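You operate a simulated robot arm through the tools that you are given. There is no shell and no other tool.

The job below is to be done with a simulated robot arm. You get a single attempt, and the scene is never put back.

Task
Forge the hot billet at medium load in one stroke, then stop the drive.
Fine: the mode dial goes to run.

It is judged by the outcome, as a careful person would: the job done as asked, and still so three seconds after it is handed in. It fails if anything else is knocked over, pushed out of place, dropped, spilled or broken.

Robot
A 7-joint arm with a two-finger parallel gripper, fixed in place. Base frame: the origin is on the floor under the middle of its stand, x ahead of it, y to its left, z up; the work surface is at about z = 94. Lengths are in cm, angles in degrees, forces in N, time in s.
With the tool pointing down near the work surface it reaches from about 34 to 74 cm from the base axis. Its first joint turns from -143.0 to 143.0 degrees. Payload 3 kg.
Tool frame: the origin (TCP) lies between the finger pads and is the grasp point; the fingertips stand 3 cm ahead of it; z points along the fingers, y is the line along which they close. The gripper opens to 9.4 cm. The fingers are 2.8 cm wide and 1 cm thick; the gripper's body (5 by 9.6 cm) begins 5.5 cm behind the TCP.
Orientation is that of the tool frame in the base frame, as a unit quaternion [x, y, z, w]. With the fingers straight down and closing along the base's y, the tool's x points along the base's -x, its y along +y and its z along -z.

Tools
- The arm moves only by the tool arm_command. Its argument "motion" is a list of rows, each a list of 6 numbers: the shift along the base's x, y, z in cm, then the turn, a rotation vector about the base's x, y, z in degrees. In form: [[dx, dy, dz, rx, ry, rz], ...]. A call has 1 to 20 rows; each row shifts and turns the commanded pose from where the row before left it. "gripper" is the opening, from 0 (shut) to 1 (fully open), set as the call begins (left out, the last holds). Each row takes 0.2 s and may step no farther than 5 cm and 8.6 degrees from the row before; otherwise, or with a gripper value out of range, the whole call is refused. Where a pose cannot be reached the arm comes as near as it can. A force on the tool above 40 N (or 10 N above the force at the start of the call, whichever is more), or a blocked arm, ends the call early, and 0.2 s more pass. Each finger travels about 4.5 cm/s and halts on what it meets, pressing with about 38 N; the grip force reading is that of the motor and also rises with nothing between the fingers. The clock runs only during rows and for 0.2 s after the last one: add rows that do not move to give the fingers time. The reply holds the time, the measured pose of the TCP, the force on the tool along the base axes, the opening and the grip force, in the units named above and with some noise, with the torque about the TCP (base axes, N m) and any sound that the robot's microphone picked up.
- Cameras (640 x 400 px; columns grow to the right, rows downward): "scene" is fixed at [39.96, 65.04, 150.67]; the picture's right is [-0.87, -0.49, 0.00], its down [-0.29, 0.51, -0.81] and it looks along [0.40, -0.70, -0.59] (base axes); focal length 266 px, centre (320, 200). "wrist" rides on the gripper at [7.6, 1.4, -10.3] in the tool frame; the picture's right is [-0.18, 0.98, 0.00], its down [-0.75, -0.14, -0.64] and it looks along [-0.63, -0.12, 0.77] (tool axes); focal length 243 px, centre (320, 200). There is no depth. A picture from a camera that has moved, and an enlarged one, comes with that camera's place and axes in the base frame and with its lens.
- snapshot(camera): a new picture of that camera. It takes no simulated time.
- move_column(by): moves the trunk up (or, below 0, down) by that many cm; the arm rides with it, the base frame stays. It gives what a move gives, with no picture.
- zoom(camera, box): a new picture of the part [left, top, right, bottom] of that camera's present view, enlarged. It takes no simulated time.
- finish_job(): hands the job in; it is judged then, once.

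Places have to be worked out from the pictures, the camera data and where the tool is seen. Open the gripper and draw the arm clear of the work before you hand the job in, unless the task says otherwise.

The tools are called after "Call:" as name(argument=value, ...) on one line, values as JSON. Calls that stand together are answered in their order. arm_command: Moves the arm, as the interface text tells. Its arguments: {"type":"object","properties":{"motion":{"type":"array"},"gripper":{"type":"number"}},"required":["motion"]} The other tools are called the same way: move_column (by) moves the trunk up or down; snapshot (camera) takes a picture; zoom (camera, box) takes an enlarged picture of a part of a camera's view; finish_job () hands the job in.

At the start:

```text
time_s: 0.0
tcp_pos: [55.42, -14.0, 121.5]
tcp_rot: [0.0, 1.0, 0.001, -0.001]
wrist_force: [0.5, -0.1, 0.4]
torque: [0.01, -0.01, -0.01]
gripper_width: 9.41
grip_force: 0.0
trunk travel left (down, up): [-30.0, 9.0]
```

scene: 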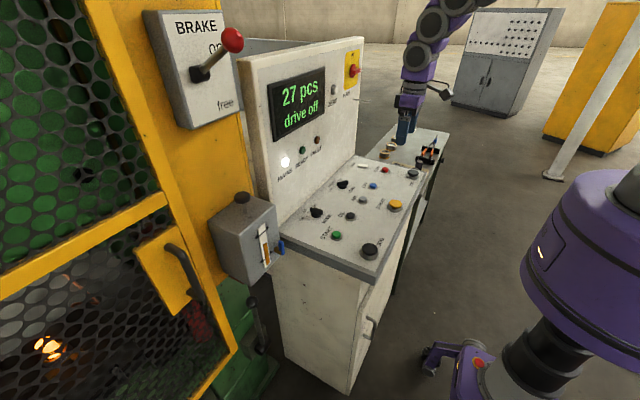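
wrist: 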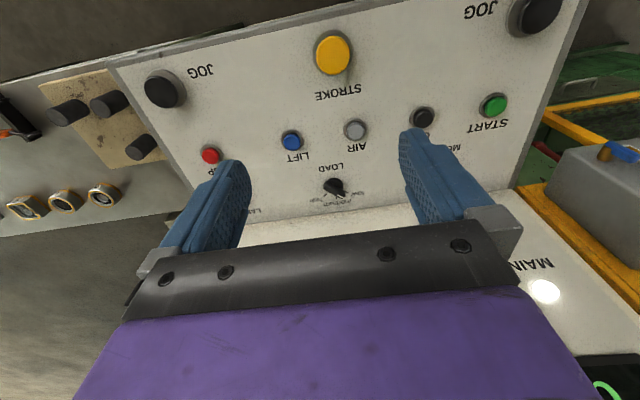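

I'll start by looking closely at the console panel, the display, and the brake before moving anything.

Call:
zoom(camera="scene", box=[260, 140, 440, 260])

Call:
zoom(camera="scene", box=[240, 40, 380, 180])

Call:
zoom(camera="scene", box=[130, 0, 260, 130])

Call:
zoom(camera="wrist", box=[120, 0, 600, 300])

Call:
zoom(camera="scene", box=[0, 160, 300, 400])

```text
3.33 times, centred on (350, 200) of scene
camera zoom: at [39.96, 65.04, 150.67], right [-0.87, -0.49, 0.0], down [-0.29, 0.51, -0.81], along [0.4, -0.7, -0.59], focal length 887 px, centre (220, 200)
```

zoom: 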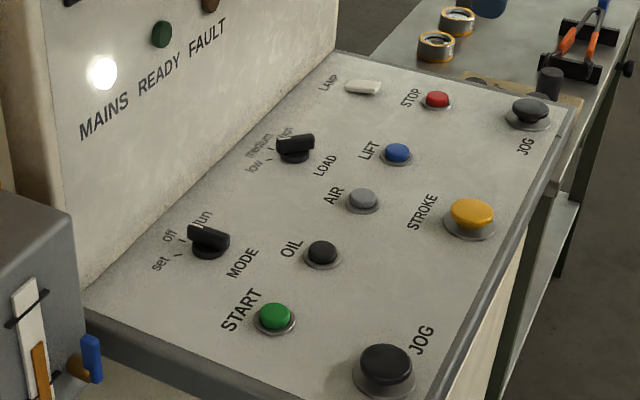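

```text
2.86 times, centred on (310, 110) of scene
camera zoom: at [39.96, 65.04, 150.67], right [-0.87, -0.49, 0.0], down [-0.29, 0.51, -0.81], along [0.4, -0.7, -0.59], focal length 761 px, centre (349, 457)
```

zoom: 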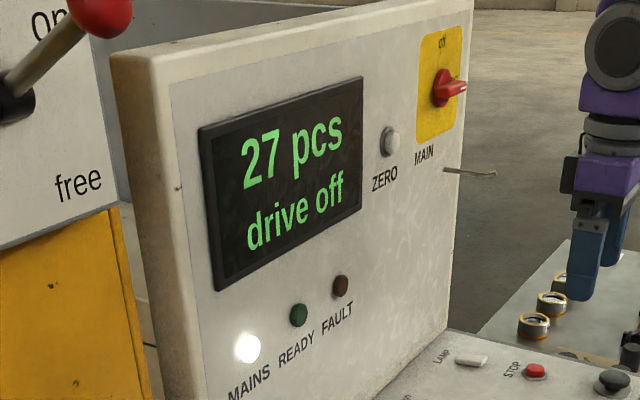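

```text
3.08 times, centred on (195, 65) of scene
camera zoom: at [39.96, 65.04, 150.67], right [-0.87, -0.49, 0.0], down [-0.29, 0.51, -0.81], along [0.4, -0.7, -0.59], focal length 819 px, centre (705, 615)
```

zoom: 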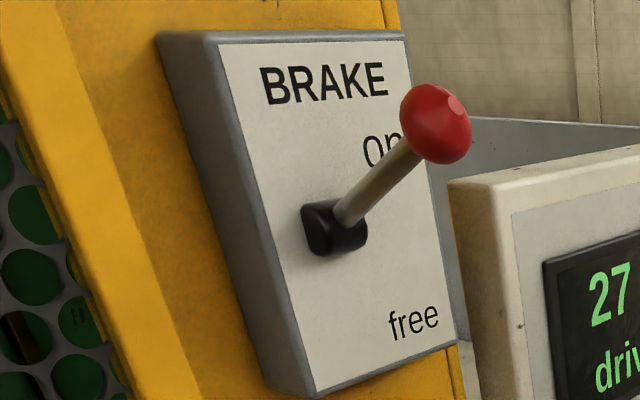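

```text
1.33 times, centred on (360, 150) of wrist
camera zoom: at [47.66, -12.63, 131.86], right [0.18, 0.98, 0.0], down [0.75, -0.14, 0.64], along [0.63, -0.12, -0.77], focal length 324 px, centre (267, 267)
```

zoom: 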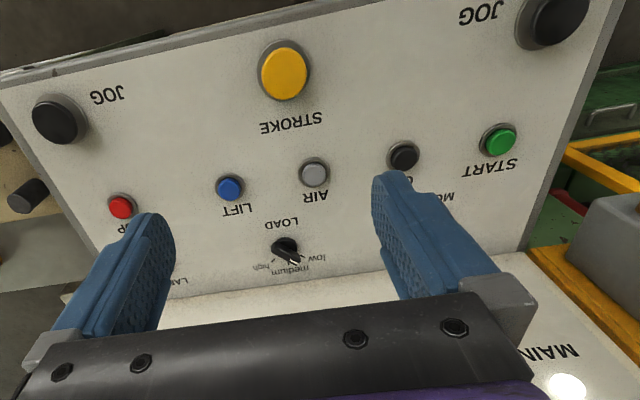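

```text
1.67 times, centred on (150, 280) of scene
camera zoom: at [39.96, 65.04, 150.67], right [-0.87, -0.49, 0.0], down [-0.29, 0.51, -0.81], along [0.4, -0.7, -0.59], focal length 444 px, centre (603, 67)
```

zoom: 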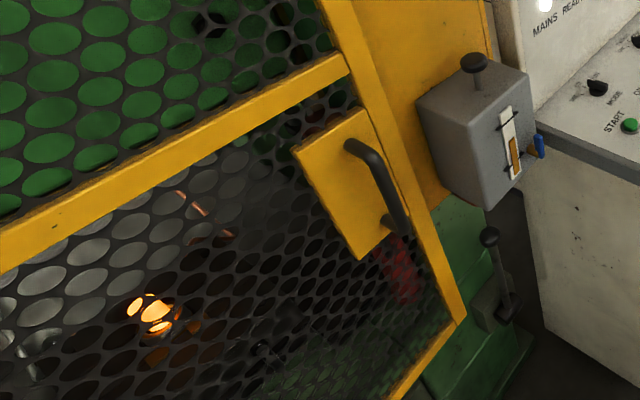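

The panel looks roughly level at z≈93.5. From the pictures I place STROKE at about (53.7,-12.1), START (65.1,10.9), STOP (65.2,-35.6), the LOAD dial (75.3,-15.2) and the MODE dial (75.8,4.3). I'll move the wrist in +y, with the gripper shut, for a better look at MODE and LOAD.

Call:
arm_command(motion=[[0, 4, 0, 0, 0, 0], [0, 4, 0, 0, 0, 0], [0, 4, 0, 0, 0, 0], [0, 0, 0, 0, 0, 0], [0, 0, 0, 0, 0, 0]], gripper=0)

Call:
snapshot(camera="wrist")

```text
time_s: 1.2
tcp_pos: [55.06, -2.23, 121.67]
tcp_rot: [0.001, 1.0, 0.001, -0.001]
wrist_force: [0.1, -0.3, 0.9]
torque: [0.0, 0.01, 0.0]
gripper_width: 0.0
grip_force: 10.5
trunk travel left (down, up): [-30.0, 9.0]
```

```text
taken
camera wrist: at [47.35, -0.83, 131.95], right [0.18, 0.98, 0.0], down [0.75, -0.14, 0.64], along [0.63, -0.12, -0.77], focal length 243 px, centre (320, 200)
```

wrist: 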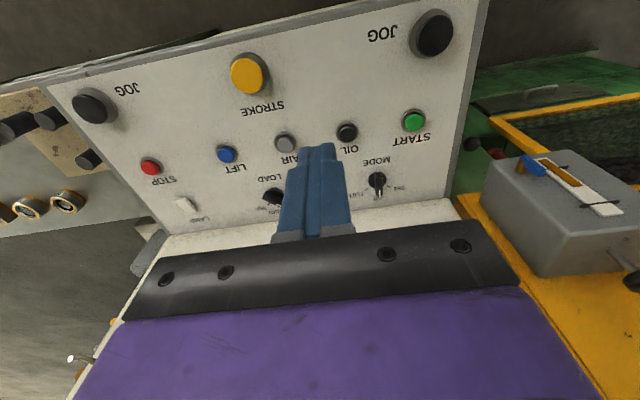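

Call:
zoom(camera="wrist", box=[330, 140, 430, 210])

Call:
zoom(camera="scene", box=[295, 165, 375, 225])

```text
5.71 times, centred on (380, 175) of wrist
camera zoom: at [47.35, -0.83, 131.95], right [0.18, 0.98, 0.0], down [0.75, -0.14, 0.64], along [0.63, -0.12, -0.77], focal length 1386 px, centre (-23, 343)
```

zoom: 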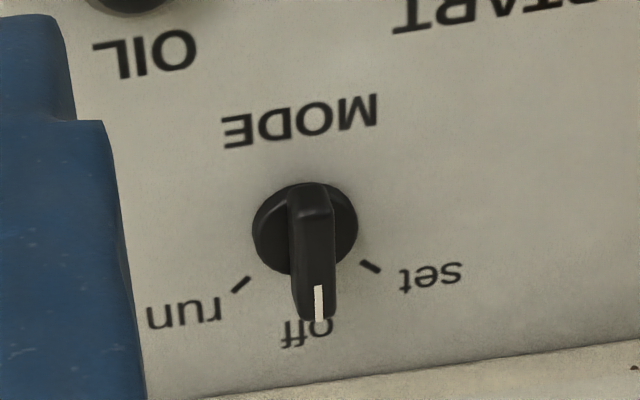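

```text
6.67 times, centred on (335, 195) of scene
camera zoom: at [39.96, 65.04, 150.67], right [-0.87, -0.49, 0.0], down [-0.29, 0.51, -0.81], along [0.4, -0.7, -0.59], focal length 1775 px, centre (220, 233)
```

zoom: 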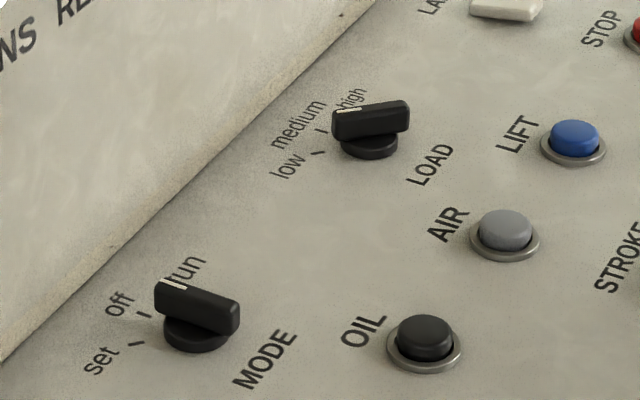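

MODE reads "off" (pointer straight ahead), with "run" on the -y side. LOAD seems to be on "low", so it needs one step to "medium". Next I'll check the guard, the lower lever and the sight glass, since these may be preconditions.

Call:
zoom(camera="scene", box=[120, 180, 290, 390])

Call:
zoom(camera="scene", box=[0, 260, 160, 400])

Call:
zoom(camera="scene", box=[0, 0, 180, 200])

Call:
zoom(camera="scene", box=[200, 180, 300, 290])

Call:
zoom(camera="scene", box=[370, 110, 470, 190])

```text
1.90 times, centred on (205, 285) of scene
camera zoom: at [39.96, 65.04, 150.67], right [-0.87, -0.49, 0.0], down [-0.29, 0.51, -0.81], along [0.4, -0.7, -0.59], focal length 507 px, centre (539, 38)
```

zoom: 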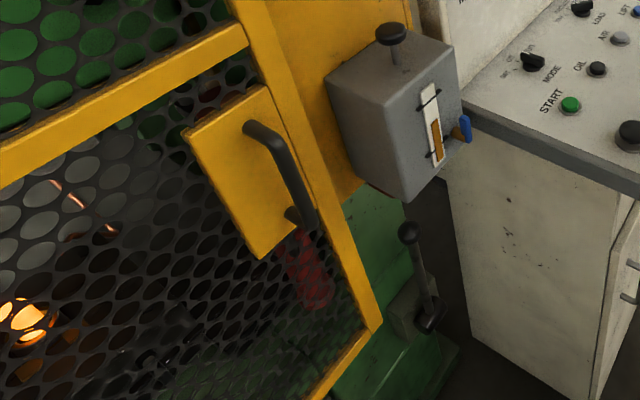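

```text
2.86 times, centred on (80, 330) of scene
camera zoom: at [39.96, 65.04, 150.67], right [-0.87, -0.49, 0.0], down [-0.29, 0.51, -0.81], along [0.4, -0.7, -0.59], focal length 761 px, centre (1006, -171)
```

zoom: 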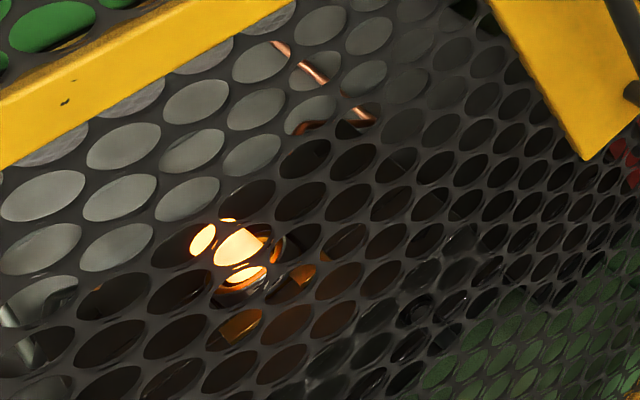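

```text
2.00 times, centred on (90, 100) of scene
camera zoom: at [39.96, 65.04, 150.67], right [-0.87, -0.49, 0.0], down [-0.29, 0.51, -0.81], along [0.4, -0.7, -0.59], focal length 532 px, centre (780, 400)
```

zoom: 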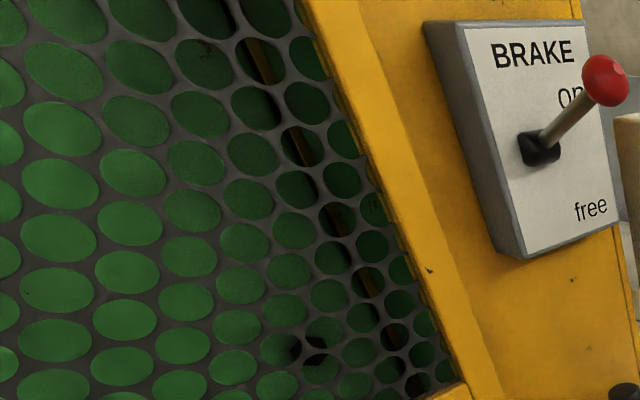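

```text
3.64 times, centred on (250, 235) of scene
camera zoom: at [39.96, 65.04, 150.67], right [-0.87, -0.49, 0.0], down [-0.29, 0.51, -0.81], along [0.4, -0.7, -0.59], focal length 968 px, centre (574, 73)
```

zoom: 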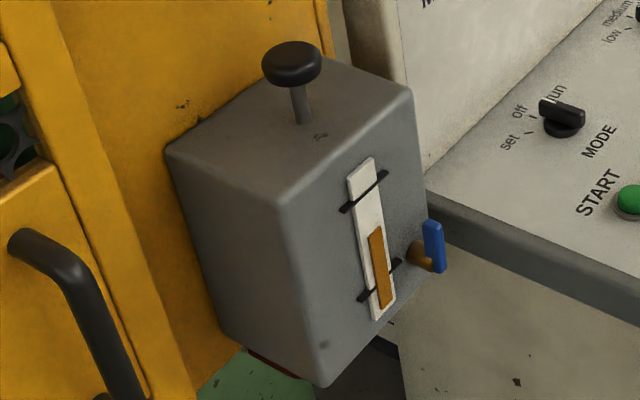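

```text
5.00 times, centred on (420, 150) of scene
camera zoom: at [39.96, 65.04, 150.67], right [-0.87, -0.49, 0.0], down [-0.29, 0.51, -0.81], along [0.4, -0.7, -0.59], focal length 1331 px, centre (-180, 450)
```

zoom: 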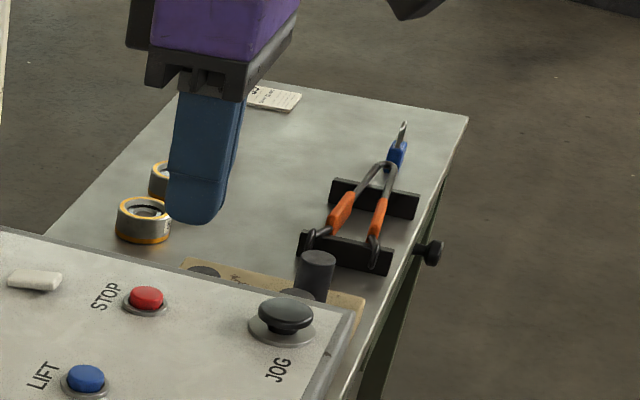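

The oil level sits between its marks and the guard looks shut. There's a paper on the side table that may hold instructions, so I'll zoom in on it and on the display.

Call:
zoom(camera="scene", box=[415, 123, 435, 135])

Call:
zoom(camera="scene", box=[470, 5, 560, 65])

Call:
zoom(camera="scene", box=[180, 20, 250, 70])

```text
16.00 times, centred on (425, 129) of scene
camera zoom: at [39.96, 65.04, 150.67], right [-0.87, -0.49, 0.0], down [-0.29, 0.51, -0.81], along [0.4, -0.7, -0.59], focal length 4259 px, centre (-1360, 1336)
```

zoom: 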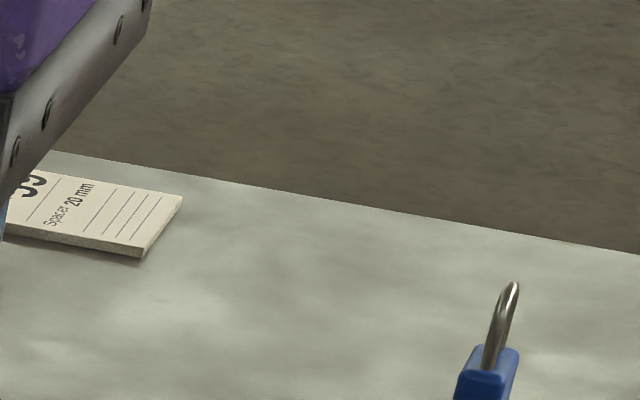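

```text
6.67 times, centred on (515, 35) of scene
camera zoom: at [39.96, 65.04, 150.67], right [-0.87, -0.49, 0.0], down [-0.29, 0.51, -0.81], along [0.4, -0.7, -0.59], focal length 1775 px, centre (-980, 1300)
```

zoom: 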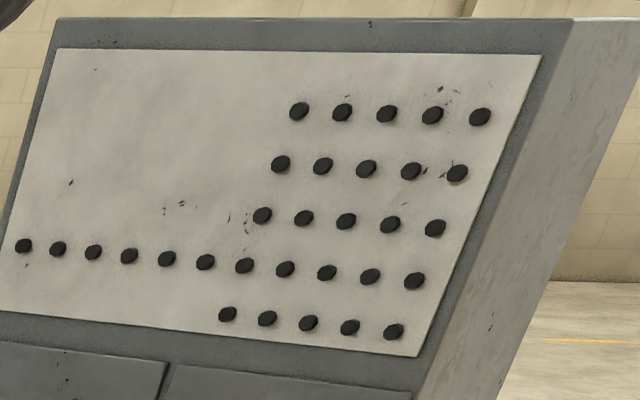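

```text
8.00 times, centred on (215, 45) of scene
camera zoom: at [39.96, 65.04, 150.67], right [-0.87, -0.49, 0.0], down [-0.29, 0.51, -0.81], along [0.4, -0.7, -0.59], focal length 2130 px, centre (1160, 1440)
```

zoom: 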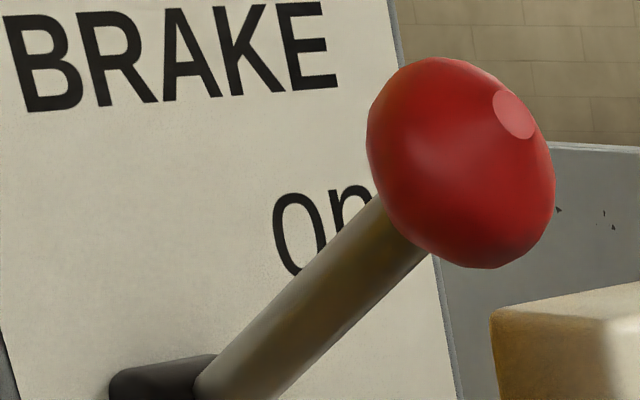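

No further instructions there that bear on the controls. I'll bring the tool over the MODE dial with a 20° forward tilt, because the dial is at the edge of straight-down reach. I'll stop high and look again.

Call:
arm_command(motion=[[3, 2, -2, 0, -5, 0], [3, 2, -2, 0, -5, 0], [3, 2, -2, 0, -5, 0], [3, 1, -2, 0, -5, 0], [2, 0, -1, 0, 0, 0], [0, 0, 0, 0, 0, 0]], gripper=0.45)

Call:
snapshot(camera="wrist")

Call:
snapshot(camera="scene")

```text
time_s: 2.6
tcp_pos: [68.98, 5.05, 112.76]
tcp_rot: [-0.001, 0.985, 0.001, 0.175]
wrist_force: [0.6, 0.5, -0.3]
torque: [0.02, -0.01, -0.07]
gripper_width: 4.23
grip_force: 0.0
trunk travel left (down, up): [-30.0, 9.0]
```

```text
taken
camera wrist: at [58.33, 6.5, 119.75], right [0.17, 0.98, 0.06], down [0.49, -0.14, 0.86], along [0.86, -0.12, -0.5], focal length 243 px, centre (320, 200)
```

wrist: 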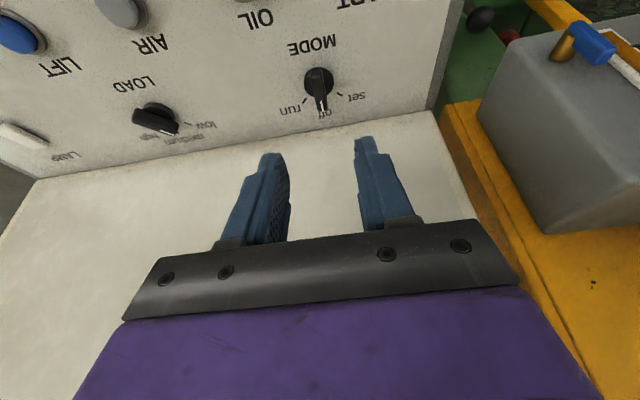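

```text
taken
```

scene: 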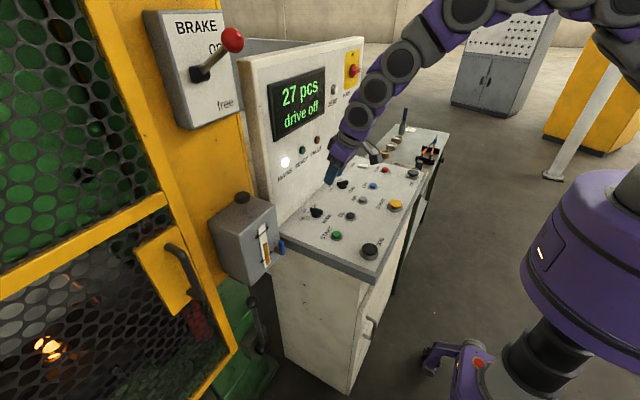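

Call:
zoom(camera="wrist", box=[260, 20, 420, 120])

Call:
zoom(camera="wrist", box=[80, 60, 240, 160])

Call:
zoom(camera="scene", box=[380, 110, 450, 160])

```text
4.00 times, centred on (340, 70) of wrist
camera zoom: at [58.33, 6.5, 119.75], right [0.17, 0.98, 0.06], down [0.49, -0.14, 0.86], along [0.86, -0.12, -0.5], focal length 970 px, centre (240, 720)
```

zoom: 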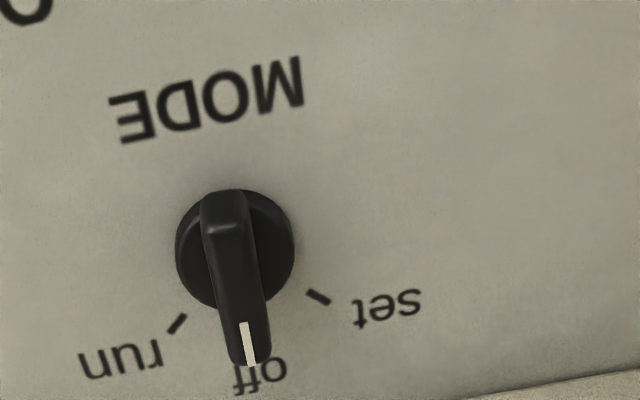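

```text
4.00 times, centred on (160, 110) of wrist
camera zoom: at [58.33, 6.5, 119.75], right [0.17, 0.98, 0.06], down [0.49, -0.14, 0.86], along [0.86, -0.12, -0.5], focal length 970 px, centre (960, 560)
```

zoom: 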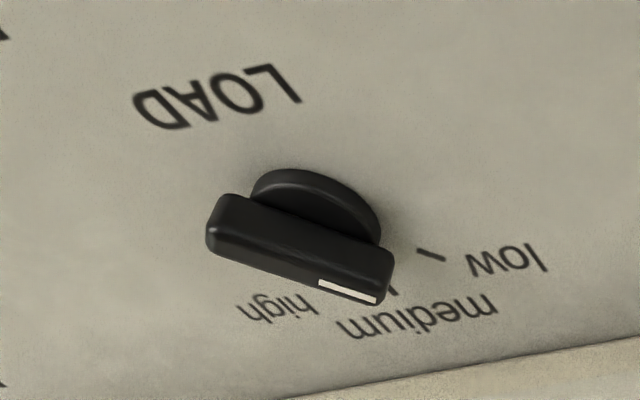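

```text
8.00 times, centred on (415, 135) of scene
camera zoom: at [39.96, 65.04, 150.67], right [-0.87, -0.49, 0.0], down [-0.29, 0.51, -0.81], along [0.4, -0.7, -0.59], focal length 2130 px, centre (-440, 720)
```

zoom: 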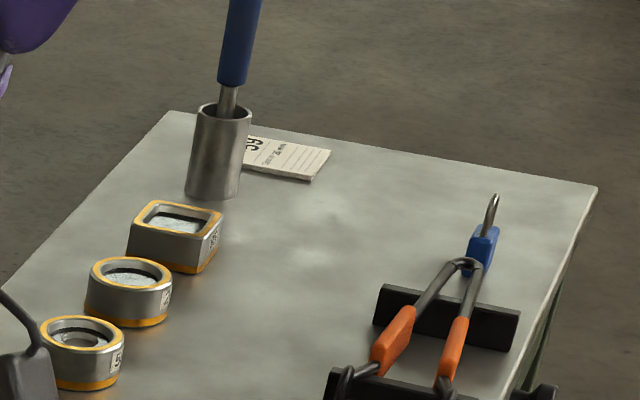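

LOAD points to "low" (about 40° to +y, centre ≈ (76.1,-16)), and MODE's centre is ≈ (76.15,4.87) with its bar along x. I'll lower toward MODE with the fingers straddling the bar, stopping a few cm above it.

Call:
arm_command(motion=[[2, 0, -3, 0, 0, 0], [2, 0, -3, 0, 0, 0], [2, -0.1, -3, 0, 0, 0], [0.1, 0, -2, 0, 0, 0], [0, 0, 0, 0, 0, 0]])

Call:
zoom(camera="scene", box=[280, 160, 380, 240])

Call:
snapshot(camera="wrist")

```text
time_s: 3.8
tcp_pos: [75.36, 5.11, 101.57]
tcp_rot: [-0.001, 0.985, -0.001, 0.174]
wrist_force: [0.3, 0.3, -0.6]
torque: [0.0, -0.02, 0.01]
gripper_width: 4.25
grip_force: 0.0
trunk travel left (down, up): [-30.0, 9.0]
```

```text
5.00 times, centred on (330, 200) of scene
camera zoom: at [39.96, 65.04, 150.67], right [-0.87, -0.49, 0.0], down [-0.29, 0.51, -0.81], along [0.4, -0.7, -0.59], focal length 1331 px, centre (270, 200)
```

zoom: 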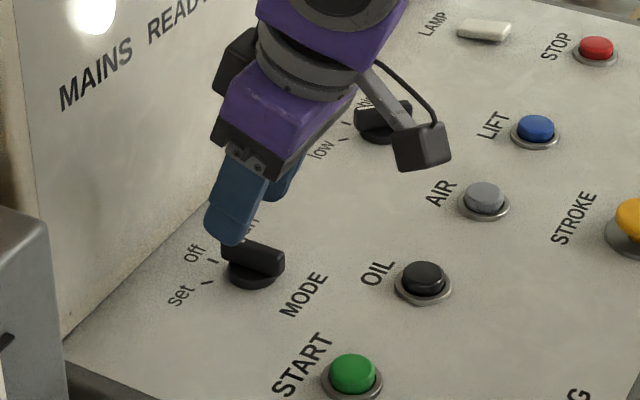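

```text
taken
camera wrist: at [64.48, 6.44, 108.77], right [0.17, 0.98, 0.06], down [0.49, -0.14, 0.86], along [0.86, -0.12, -0.5], focal length 243 px, centre (320, 200)
```

wrist: 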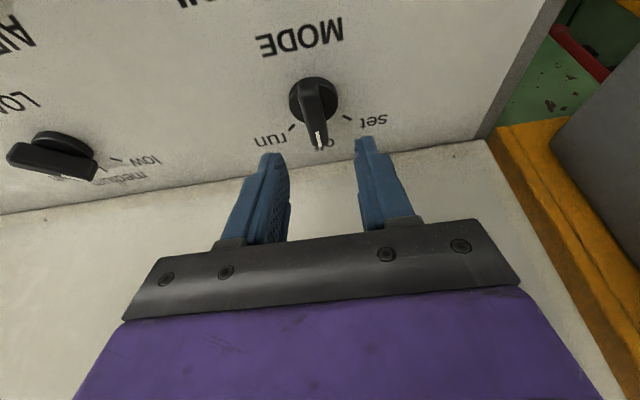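

Call:
zoom(camera="wrist", box=[240, 60, 400, 160])

```text
4.00 times, centred on (320, 110) of wrist
camera zoom: at [64.48, 6.44, 108.77], right [0.17, 0.98, 0.06], down [0.49, -0.14, 0.86], along [0.86, -0.12, -0.5], focal length 970 px, centre (320, 560)
```

zoom: 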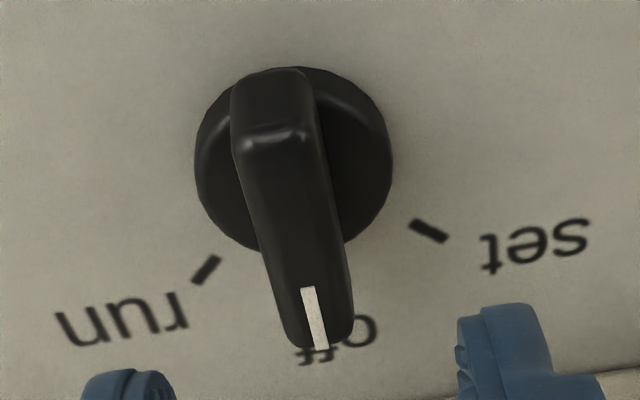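

Comparing the two wrist views puts the panel face at z≈93.7 and the knob axis at about (75.8,4.9). I'll lower the fingertips to about z=95.2, either side of the bar.

Call:
arm_command(motion=[[-0.2, -0.1, -1.5, 0, 0, 0], [-0.2, -0.1, -1.5, 0, 0, 0], [0, 0, -0.5, 0, 0, 0], [0, 0, 0, 0, 0, 0]])

Call:
zoom(camera="scene", box=[290, 180, 350, 230])

Call:
zoom(camera="wrist", box=[240, 60, 400, 160])

```text
time_s: 4.8
tcp_pos: [74.86, 4.77, 98.06]
tcp_rot: [-0.001, 0.985, -0.001, 0.175]
wrist_force: [-0.5, -0.6, -0.5]
torque: [0.03, -0.01, 0.0]
gripper_width: 4.25
grip_force: 0.0
trunk travel left (down, up): [-30.0, 9.0]
```

```text
8.00 times, centred on (320, 205) of scene
camera zoom: at [39.96, 65.04, 150.67], right [-0.87, -0.49, 0.0], down [-0.29, 0.51, -0.81], along [0.4, -0.7, -0.59], focal length 2130 px, centre (320, 160)
```

zoom: 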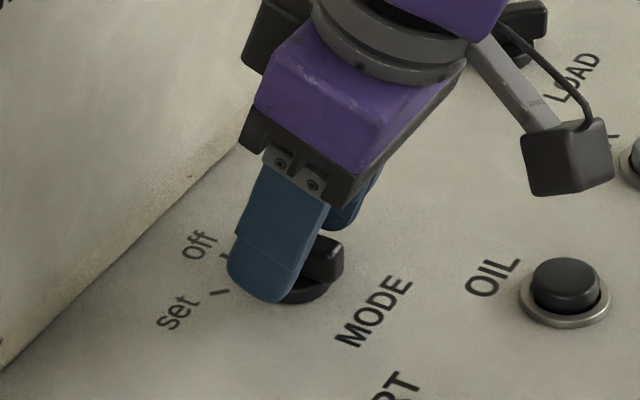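

```text
4.00 times, centred on (320, 110) of wrist
camera zoom: at [64.1, 6.17, 105.17], right [0.17, 0.98, 0.06], down [0.49, -0.14, 0.86], along [0.86, -0.12, -0.5], focal length 970 px, centre (320, 560)
```

zoom: 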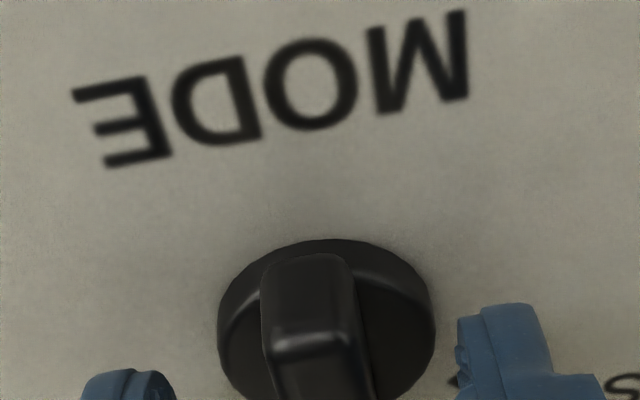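

The fingers straddle the bar. I'll lower slightly and close on it.

Call:
arm_command(motion=[[0, 0, -0.25, 0, 0, 0], [0, 0, 0, 0, 0, 0], [0, 0, 0, 0, 0, 0], [0, 0, 0, 0, 0, 0], [0, 0, 0, 0, 0, 0]], gripper=0)

Call:
zoom(camera="scene", box=[290, 180, 350, 230])

Call:
zoom(camera="wrist", box=[240, 100, 400, 200])

```text
time_s: 6.0
tcp_pos: [74.79, 5.01, 97.69]
tcp_rot: [0.0, 0.985, -0.001, 0.174]
wrist_force: [0.2, 12.3, -1.4]
torque: [0.54, -0.37, 0.12]
gripper_width: 1.26
grip_force: 45.1
trunk travel left (down, up): [-30.0, 9.0]
```

```text
8.00 times, centred on (320, 205) of scene
camera zoom: at [39.96, 65.04, 150.67], right [-0.87, -0.49, 0.0], down [-0.29, 0.51, -0.81], along [0.4, -0.7, -0.59], focal length 2130 px, centre (320, 160)
```

zoom: 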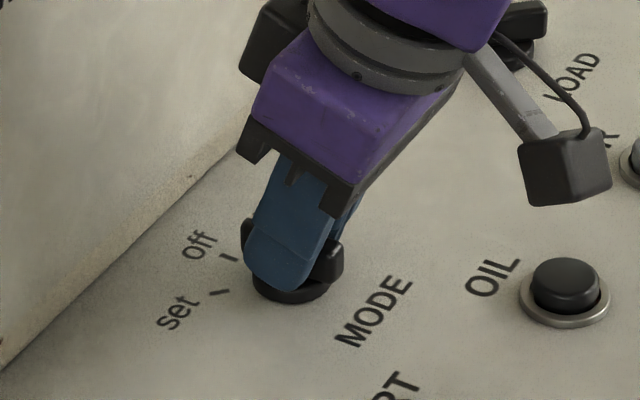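

```text
4.00 times, centred on (320, 150) of wrist
camera zoom: at [64.09, 6.38, 104.88], right [0.17, 0.98, 0.06], down [0.49, -0.14, 0.86], along [0.86, -0.12, -0.5], focal length 970 px, centre (320, 400)
```

zoom: 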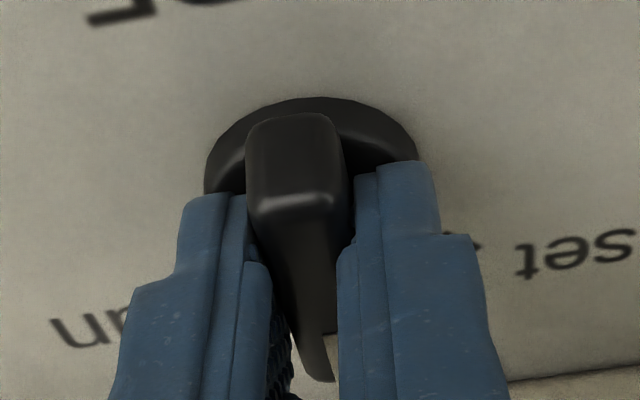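

The bar is held (width 1.26 cm). I'll turn it 45° clockwise (-z) toward "run", orbiting the TCP around the knob axis.

Call:
arm_command(motion=[[0.01, 0.2, 0, 0, 0, -7.5], [0.03, 0.16, 0, 0, 0, -7.5], [0.04, 0.13, 0, 0, 0, -7.5], [0.06, 0.12, 0, 0, 0, -7.5], [0.08, 0.11, 0, 0, 0, -7.5], [0.09, 0.1, 0, 0, 0, -7.5], [0, 0, 0, 0, 0, 0]])

Call:
zoom(camera="scene", box=[290, 180, 350, 230])

Call:
snapshot(camera="wrist")

```text
time_s: 7.6
tcp_pos: [75.06, 5.6, 97.79]
tcp_rot: [0.377, 0.91, -0.069, 0.16]
wrist_force: [-10.9, -6.1, -2.8]
torque: [-0.92, -0.68, 0.0]
gripper_width: 1.28
grip_force: 44.9
trunk travel left (down, up): [-30.0, 9.0]
```

```text
8.00 times, centred on (320, 205) of scene
camera zoom: at [39.96, 65.04, 150.67], right [-0.87, -0.49, 0.0], down [-0.29, 0.51, -0.81], along [0.4, -0.7, -0.59], focal length 2130 px, centre (320, 160)
```

zoom: 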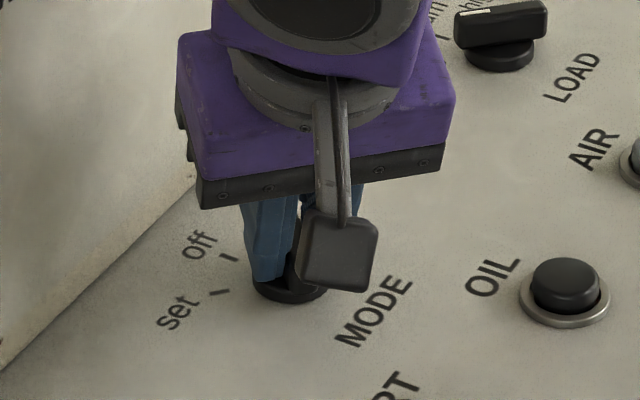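

```text
taken
camera wrist: at [68.45, 13.99, 104.88], right [0.82, 0.57, 0.06], down [0.25, -0.44, 0.86], along [0.52, -0.69, -0.5], focal length 243 px, centre (320, 200)
```

wrist: 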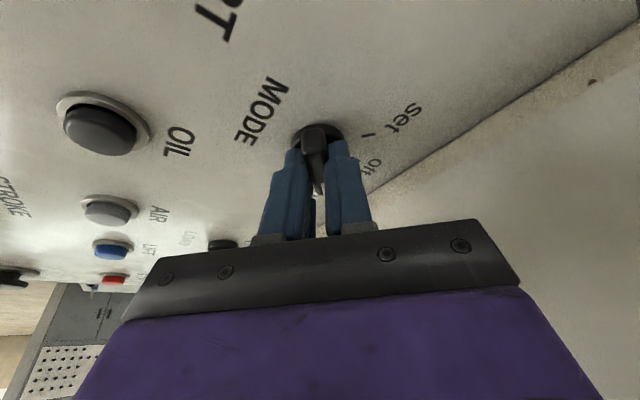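

The tool has turned 45° and the bar went with it. I'll open the fingers and rise to check where the pointer settled.

Call:
arm_command(motion=[[0, 0, 0, 0, 0, 0], [0, 0, 0, 0, 0, 0], [0, 0, 0, 0, 0, 0], [0, 0, 2, 0, 0, 0], [0, 0, 3, 0, 0, 0], [0, 0, 4, 0, 0, 0]], gripper=0.45)

Call:
snapshot(camera="wrist")

Call:
snapshot(camera="scene")

```text
time_s: 9.0
tcp_pos: [75.35, 5.72, 106.89]
tcp_rot: [0.376, 0.91, -0.066, 0.163]
wrist_force: [0.1, 0.1, -0.6]
torque: [0.05, 0.01, 0.0]
gripper_width: 4.25
grip_force: 0.0
trunk travel left (down, up): [-30.0, 9.0]
```

```text
taken
camera wrist: at [68.64, 14.27, 113.95], right [0.82, 0.57, 0.06], down [0.24, -0.44, 0.86], along [0.52, -0.69, -0.5], focal length 243 px, centre (320, 200)
```

wrist: 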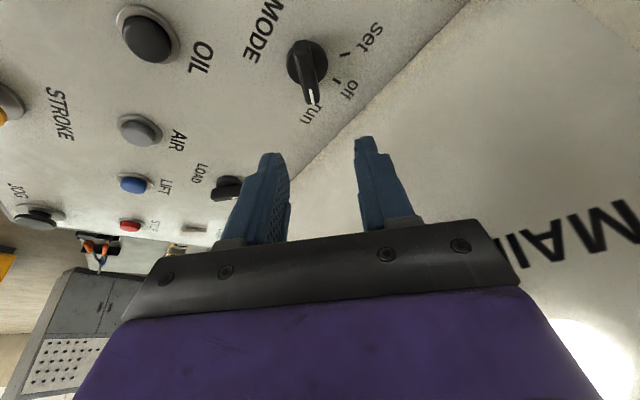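

```text
taken
```

scene: 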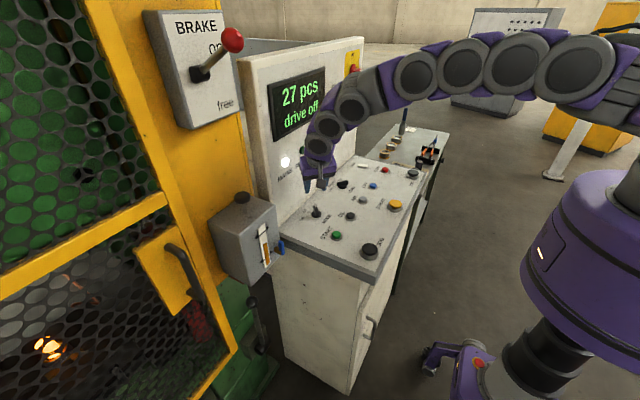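

MODE now reads "run". Next is the LOAD dial, which points to "low" at about +45°. I'll turn the tool +90° so its closing axis is square to that bar and move above LOAD.

Call:
arm_command(motion=[[-0.3, -2, 0, 0, 0, 8.2], [-0.3, -2, 0, 0, 0, 8.2], [-0.3, -2, 0, 0, 0, 8.2], [-0.3, -2, 0, 0, 0, 8.2], [-0.3, -2, 0, 0, 0, 8.2], [0, -2, 0, 0, 0, 8.2], [0.3, -2, 0, 0, 0, 8.2], [0.3, -2, 0, 0, 0, 8.2], [0.3, -2, 0, 0, 0, 8.2], [0.3, -2, 0, 0, 0, 8.2], [0.2, -2.4, -1, 0, 0, 8.0], [0, 0, -1, 0, 0, 0], [0, 0, 0, 0, 0, 0]])

Call:
snapshot(camera="wrist")

Call:
snapshot(camera="scene")

```text
time_s: 11.8
tcp_pos: [75.1, -16.77, 104.97]
tcp_rot: [-0.378, 0.909, 0.068, 0.16]
wrist_force: [0.7, 0.7, -0.3]
torque: [-0.02, 0.0, -0.05]
gripper_width: 4.23
grip_force: 0.1
trunk travel left (down, up): [-30.0, 9.0]
```

```text
taken
camera wrist: at [66.47, -23.39, 112.11], right [-0.57, 0.82, 0.06], down [0.44, 0.25, 0.86], along [0.69, 0.52, -0.5], focal length 243 px, centre (320, 200)
```

wrist: 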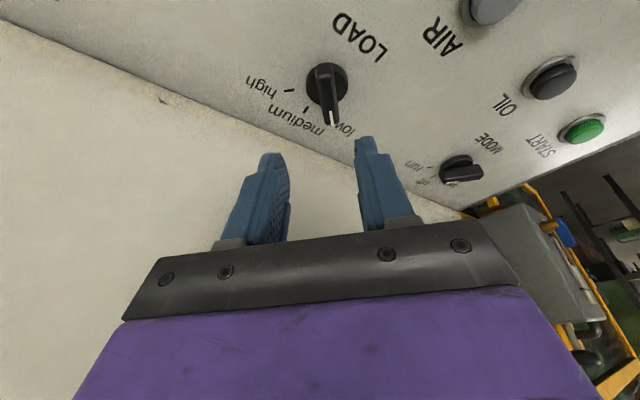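

```text
taken
```

scene: 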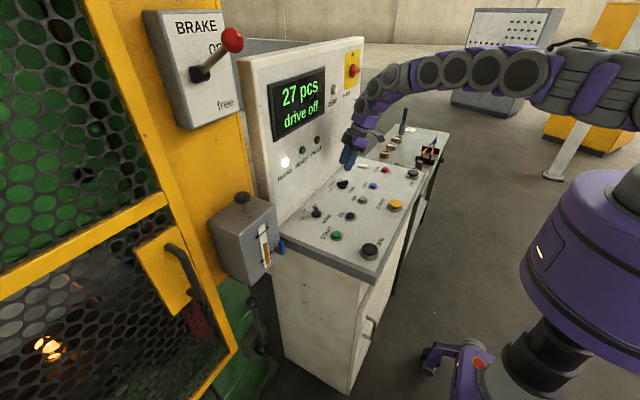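

Call:
zoom(camera="wrist", box=[240, 40, 400, 140])

```text
4.00 times, centred on (320, 90) of wrist
camera zoom: at [66.47, -23.39, 112.11], right [-0.57, 0.82, 0.06], down [0.44, 0.25, 0.86], along [0.69, 0.52, -0.5], focal length 970 px, centre (320, 640)
```

zoom: 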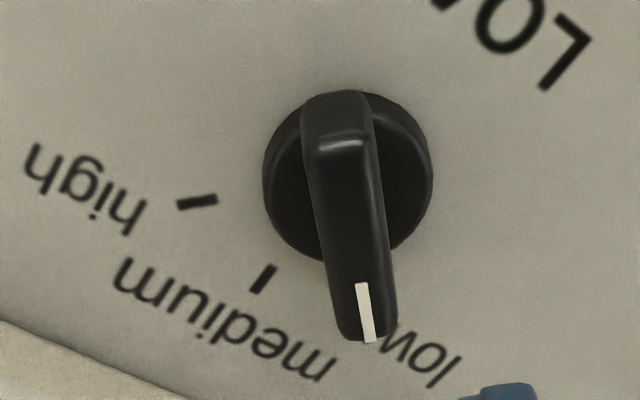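

The bar is well aligned with the fingers, and this view puts LOAD's centre at ≈ (75.8,-14.95). I'll lower to the grasp height that worked on MODE (TCP z≈97.8).

Call:
arm_command(motion=[[0, 0.55, -2.4, 0, 0, 0], [0, 0.55, -2.4, 0, 0, 0], [0, 0, -1.4, 0, 0, 0], [0, 0, -0.9, 0, 0, 0], [0, 0, 0, 0, 0, 0]])

Call:
zoom(camera="wrist", box=[240, 70, 400, 170])

Call:
zoom(camera="scene", box=[310, 150, 370, 200])

```text
time_s: 13.0
tcp_pos: [75.11, -15.86, 97.82]
tcp_rot: [-0.377, 0.91, 0.067, 0.16]
wrist_force: [-0.4, 0.1, 0.3]
torque: [0.04, 0.04, 0.01]
gripper_width: 4.24
grip_force: 0.1
trunk travel left (down, up): [-30.0, 9.0]
```

```text
4.00 times, centred on (320, 120) of wrist
camera zoom: at [66.48, -22.48, 104.93], right [-0.57, 0.82, 0.06], down [0.44, 0.24, 0.86], along [0.69, 0.52, -0.5], focal length 970 px, centre (320, 520)
```

zoom: 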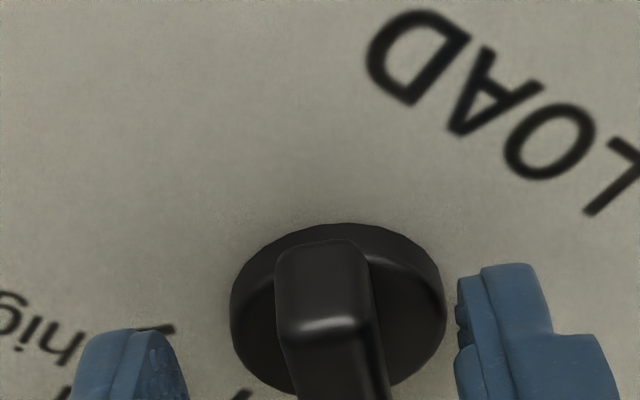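

```text
8.00 times, centred on (340, 175) of scene
camera zoom: at [39.96, 65.04, 150.67], right [-0.87, -0.49, 0.0], down [-0.29, 0.51, -0.81], along [0.4, -0.7, -0.59], focal length 2130 px, centre (160, 400)
```

zoom: 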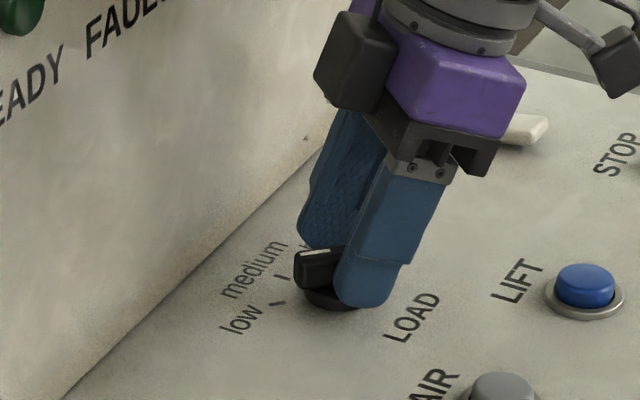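

The bar is centred between the fingers. I'll close on it, then check the grip before turning.

Call:
arm_command(motion=[[0, 0, -0.1, 0, 0, 0], [0, 0, 0, 0, 0, 0], [0, 0, 0, 0, 0, 0], [0, 0, 0, 0, 0, 0]], gripper=0)

```text
time_s: 14.0
tcp_pos: [74.87, -15.61, 97.5]
tcp_rot: [-0.376, 0.91, 0.068, 0.159]
wrist_force: [-19.8, 6.6, -2.8]
torque: [-0.08, 0.32, 0.1]
gripper_width: 1.29
grip_force: 45.1
trunk travel left (down, up): [-30.0, 9.0]
```

Gripped at 1.29 cm, with a small side load showing I'm about 0.35 cm off centre. I'll take that out first, then turn 45° clockwise to "medium".

Call:
arm_command(motion=[[-0.25, 0.22, 0, 0, 0, 0], [-0.09, 0.1, 0, 0, 0, -7.5], [-0.07, 0.11, 0, 0, 0, -7.5], [-0.06, 0.12, 0, 0, 0, -7.5], [-0.04, 0.13, 0, 0, 0, -7.5], [-0.03, 0.13, 0, 0, 0, -7.5], [-0.01, 0.13, 0, 0, 0, -7.5], [0, 0, 0, 0, 0, 0]])

Call:
snapshot(camera="wrist")

```text
time_s: 15.8
tcp_pos: [74.6, -15.02, 97.64]
tcp_rot: [0.001, 0.985, 0.0, 0.174]
wrist_force: [0.0, -6.7, -4.0]
torque: [-0.37, 0.55, -0.08]
gripper_width: 1.32
grip_force: 44.9
trunk travel left (down, up): [-30.0, 9.0]
```

```text
taken
camera wrist: at [63.8, -13.61, 104.75], right [0.17, 0.98, 0.06], down [0.49, -0.14, 0.86], along [0.86, -0.12, -0.5], focal length 243 px, centre (320, 200)
```

wrist: 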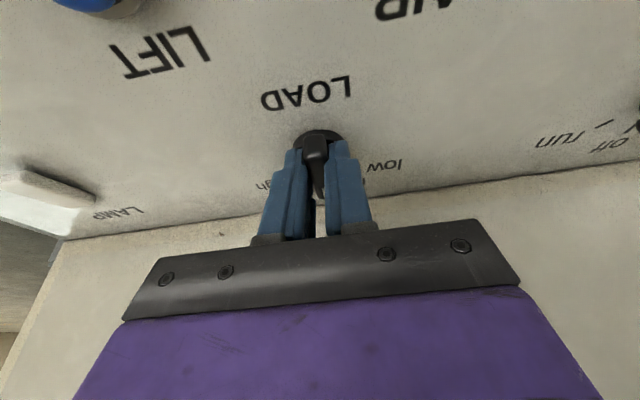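

Turned the full 45°. I'll release, rise, and verify the pointer.

Call:
arm_command(motion=[[0, 0, 0, 0, 0, 0], [0, 0, 0, 0, 0, 0], [0, 0, 0, 0, 0, 0], [0, 0, 2, 0, 0, 0], [0, 0, 4, 0, 0, 0], [0, 0, 4, 0, 0, 0]], gripper=0.45)

Call:
snapshot(camera="wrist")

Call:
snapshot(camera="scene")

```text
time_s: 17.2
tcp_pos: [74.47, -14.91, 107.61]
tcp_rot: [-0.001, 0.985, 0.001, 0.175]
wrist_force: [-0.7, 0.6, -0.5]
torque: [0.0, 0.0, -0.02]
gripper_width: 4.28
grip_force: 0.0
trunk travel left (down, up): [-30.0, 9.0]
```

```text
taken
camera wrist: at [63.72, -13.53, 114.78], right [0.17, 0.98, 0.06], down [0.49, -0.14, 0.86], along [0.86, -0.12, -0.5], focal length 243 px, centre (320, 200)
```

wrist: 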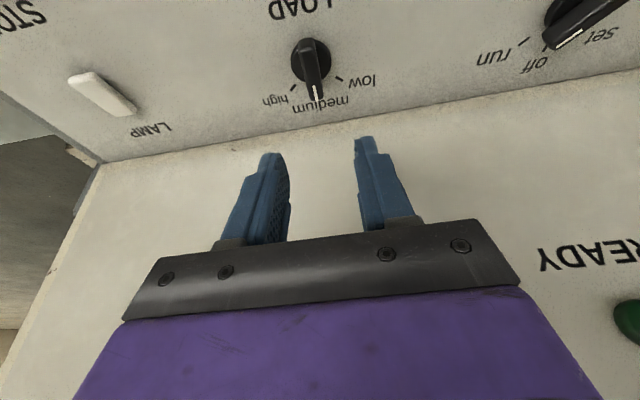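

```text
taken
```

scene: 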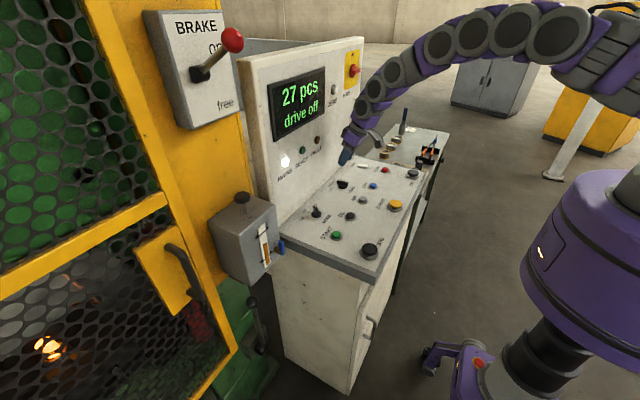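

Call:
zoom(camera="wrist", box=[480, 0, 640, 100])

Call:
zoom(camera="scene", box=[290, 160, 370, 230])

Call:
zoom(camera="scene", box=[0, 300, 120, 400])

```text
4.00 times, centred on (560, 50) of wrist
camera zoom: at [63.72, -13.53, 114.78], right [0.17, 0.98, 0.06], down [0.49, -0.14, 0.86], along [0.86, -0.12, -0.5], focal length 970 px, centre (-640, 800)
```

zoom: 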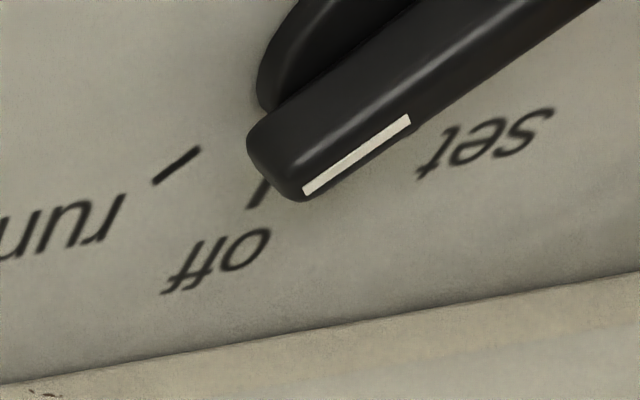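

```text
5.71 times, centred on (330, 195) of scene
camera zoom: at [39.96, 65.04, 150.67], right [-0.87, -0.49, 0.0], down [-0.29, 0.51, -0.81], along [0.4, -0.7, -0.59], focal length 1521 px, centre (263, 229)
```

zoom: 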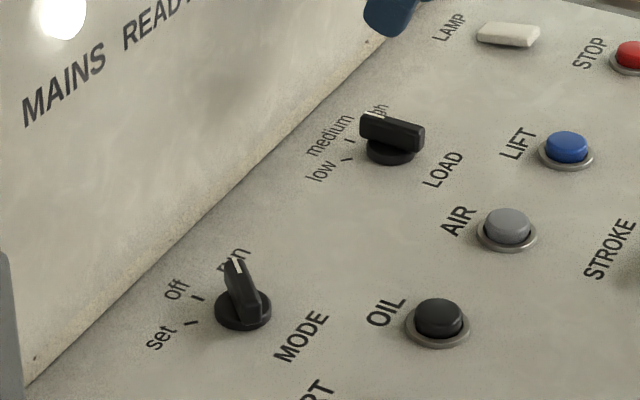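

```text
4.00 times, centred on (60, 350) of scene
camera zoom: at [39.96, 65.04, 150.67], right [-0.87, -0.49, 0.0], down [-0.29, 0.51, -0.81], along [0.4, -0.7, -0.59], focal length 1065 px, centre (1360, -400)
```

zoom: 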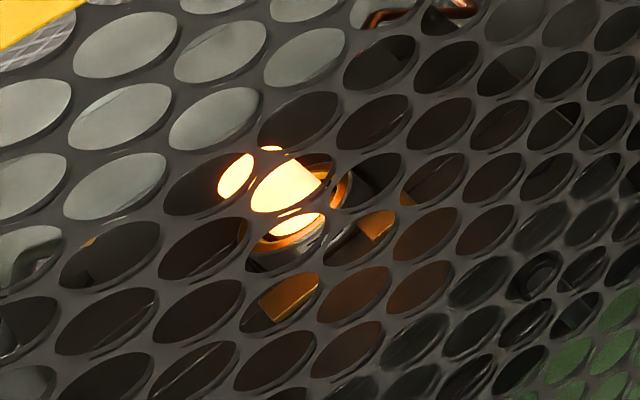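

Both dials are right: MODE on run, LOAD on medium, and the billet is still hot behind the shut guard. The brake is still "on", so I'll retreat up and back with the tool tilting to horizontal to get a second view of its lever.

Call:
arm_command(motion=[[-2.5, 1, 2, 0, -4, 0], [-2.5, 2, 3, 0, -6, 0], [-2.5, 2, 3, 0, -6.5, 0], [-2.5, 2, 3, 0, -6.5, 0], [-2.5, 2, 3, 0, -6.5, 0], [-2.5, 2, 3, 0, -7, 0], [-2, 2, 3, 0, -7, 0], [-2, 2, 3, 0, -7, 0], [-1, 2, 3, 0, -7, 0], [0, 2, 3, 0, -7, 0], [0, 0, 0, 0, 0, 0]], gripper=0)

Call:
snapshot(camera="wrist")

Call:
snapshot(camera="scene")

```text
time_s: 19.6
tcp_pos: [61.74, 3.58, 138.44]
tcp_rot: [-0.001, 0.767, 0.001, 0.642]
wrist_force: [-0.6, 0.1, 0.1]
torque: [-0.02, -0.01, -0.01]
gripper_width: 0.0
grip_force: 32.7
out of reach, approached as far as the arm can: row 7, 8, 9, 10
trunk travel left (down, up): [-30.0, 9.0]
```

```text
taken
camera wrist: at [50.25, 4.88, 132.8], right [0.03, 0.98, 0.18], down [-0.5, -0.14, 0.85], along [0.87, -0.12, 0.49], focal length 243 px, centre (320, 200)
```

wrist: 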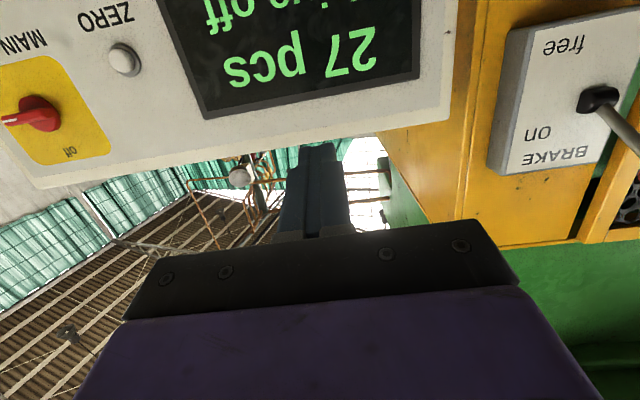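

```text
taken
```

scene: 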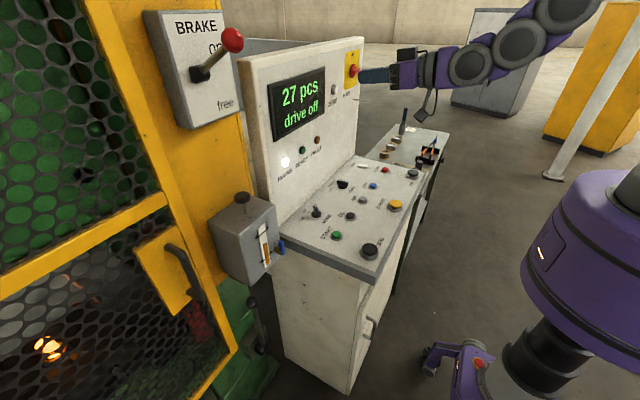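

Triangulating both views puts the brake lever's pivot at ≈ (80.5,33.6,142), with the red ball sticking out to ≈ (72,33.6,146.8), tilted up at "on". I'll open to about 5.6 cm and move in front of the ball with the tool near horizontal.

Call:
arm_command(motion=[[0.5, 3.7, 1.4, 0, 3, 0], [0.5, 3.7, 1.4, 0, 3, 0], [0.5, 3.7, 1.4, 0, 3, 0], [0.5, 3.7, 1.4, 0, 0, 0], [0.5, 3.7, 1.4, 0, 0, 0], [0.5, 3.7, 1.4, 0, 0, 0], [0.5, 3.7, 1.4, 0, 0, 0], [0.5, 3.6, 1.4, 0, 0, 0], [0, 0, 0, 0, 0, 0]], gripper=0.6)

Call:
snapshot(camera="wrist")

Call:
snapshot(camera="scene")

```text
time_s: 21.6
tcp_pos: [65.71, 33.06, 149.6]
tcp_rot: [-0.001, 0.814, 0.0, 0.581]
wrist_force: [0.3, -0.1, -1.0]
torque: [-0.01, -0.01, -0.02]
gripper_width: 5.64
grip_force: 0.0
trunk travel left (down, up): [-30.0, 9.0]
```

```text
taken
camera wrist: at [53.44, 34.43, 145.88], right [0.06, 0.98, 0.17], down [-0.36, -0.14, 0.92], along [0.93, -0.12, 0.35], focal length 243 px, centre (320, 200)
```

wrist: 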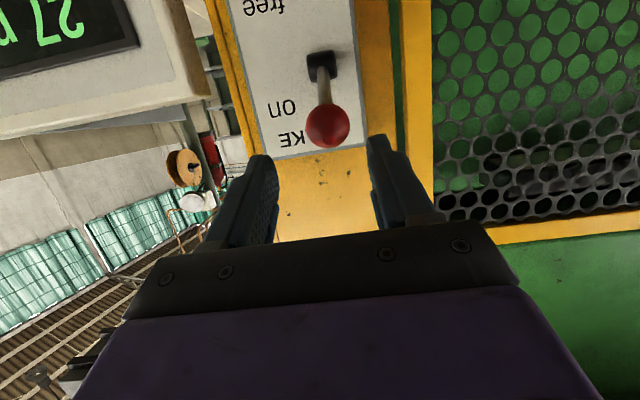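

```text
taken
```

scene: 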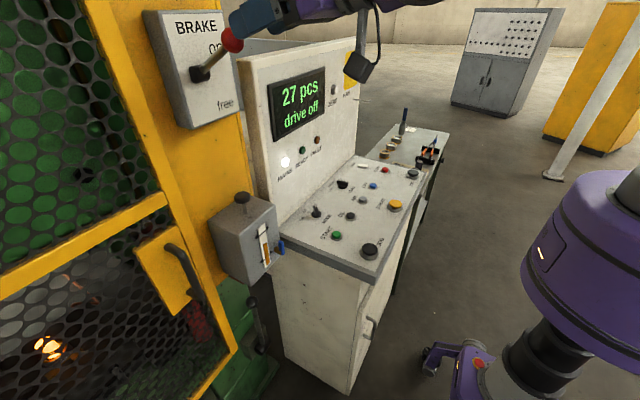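

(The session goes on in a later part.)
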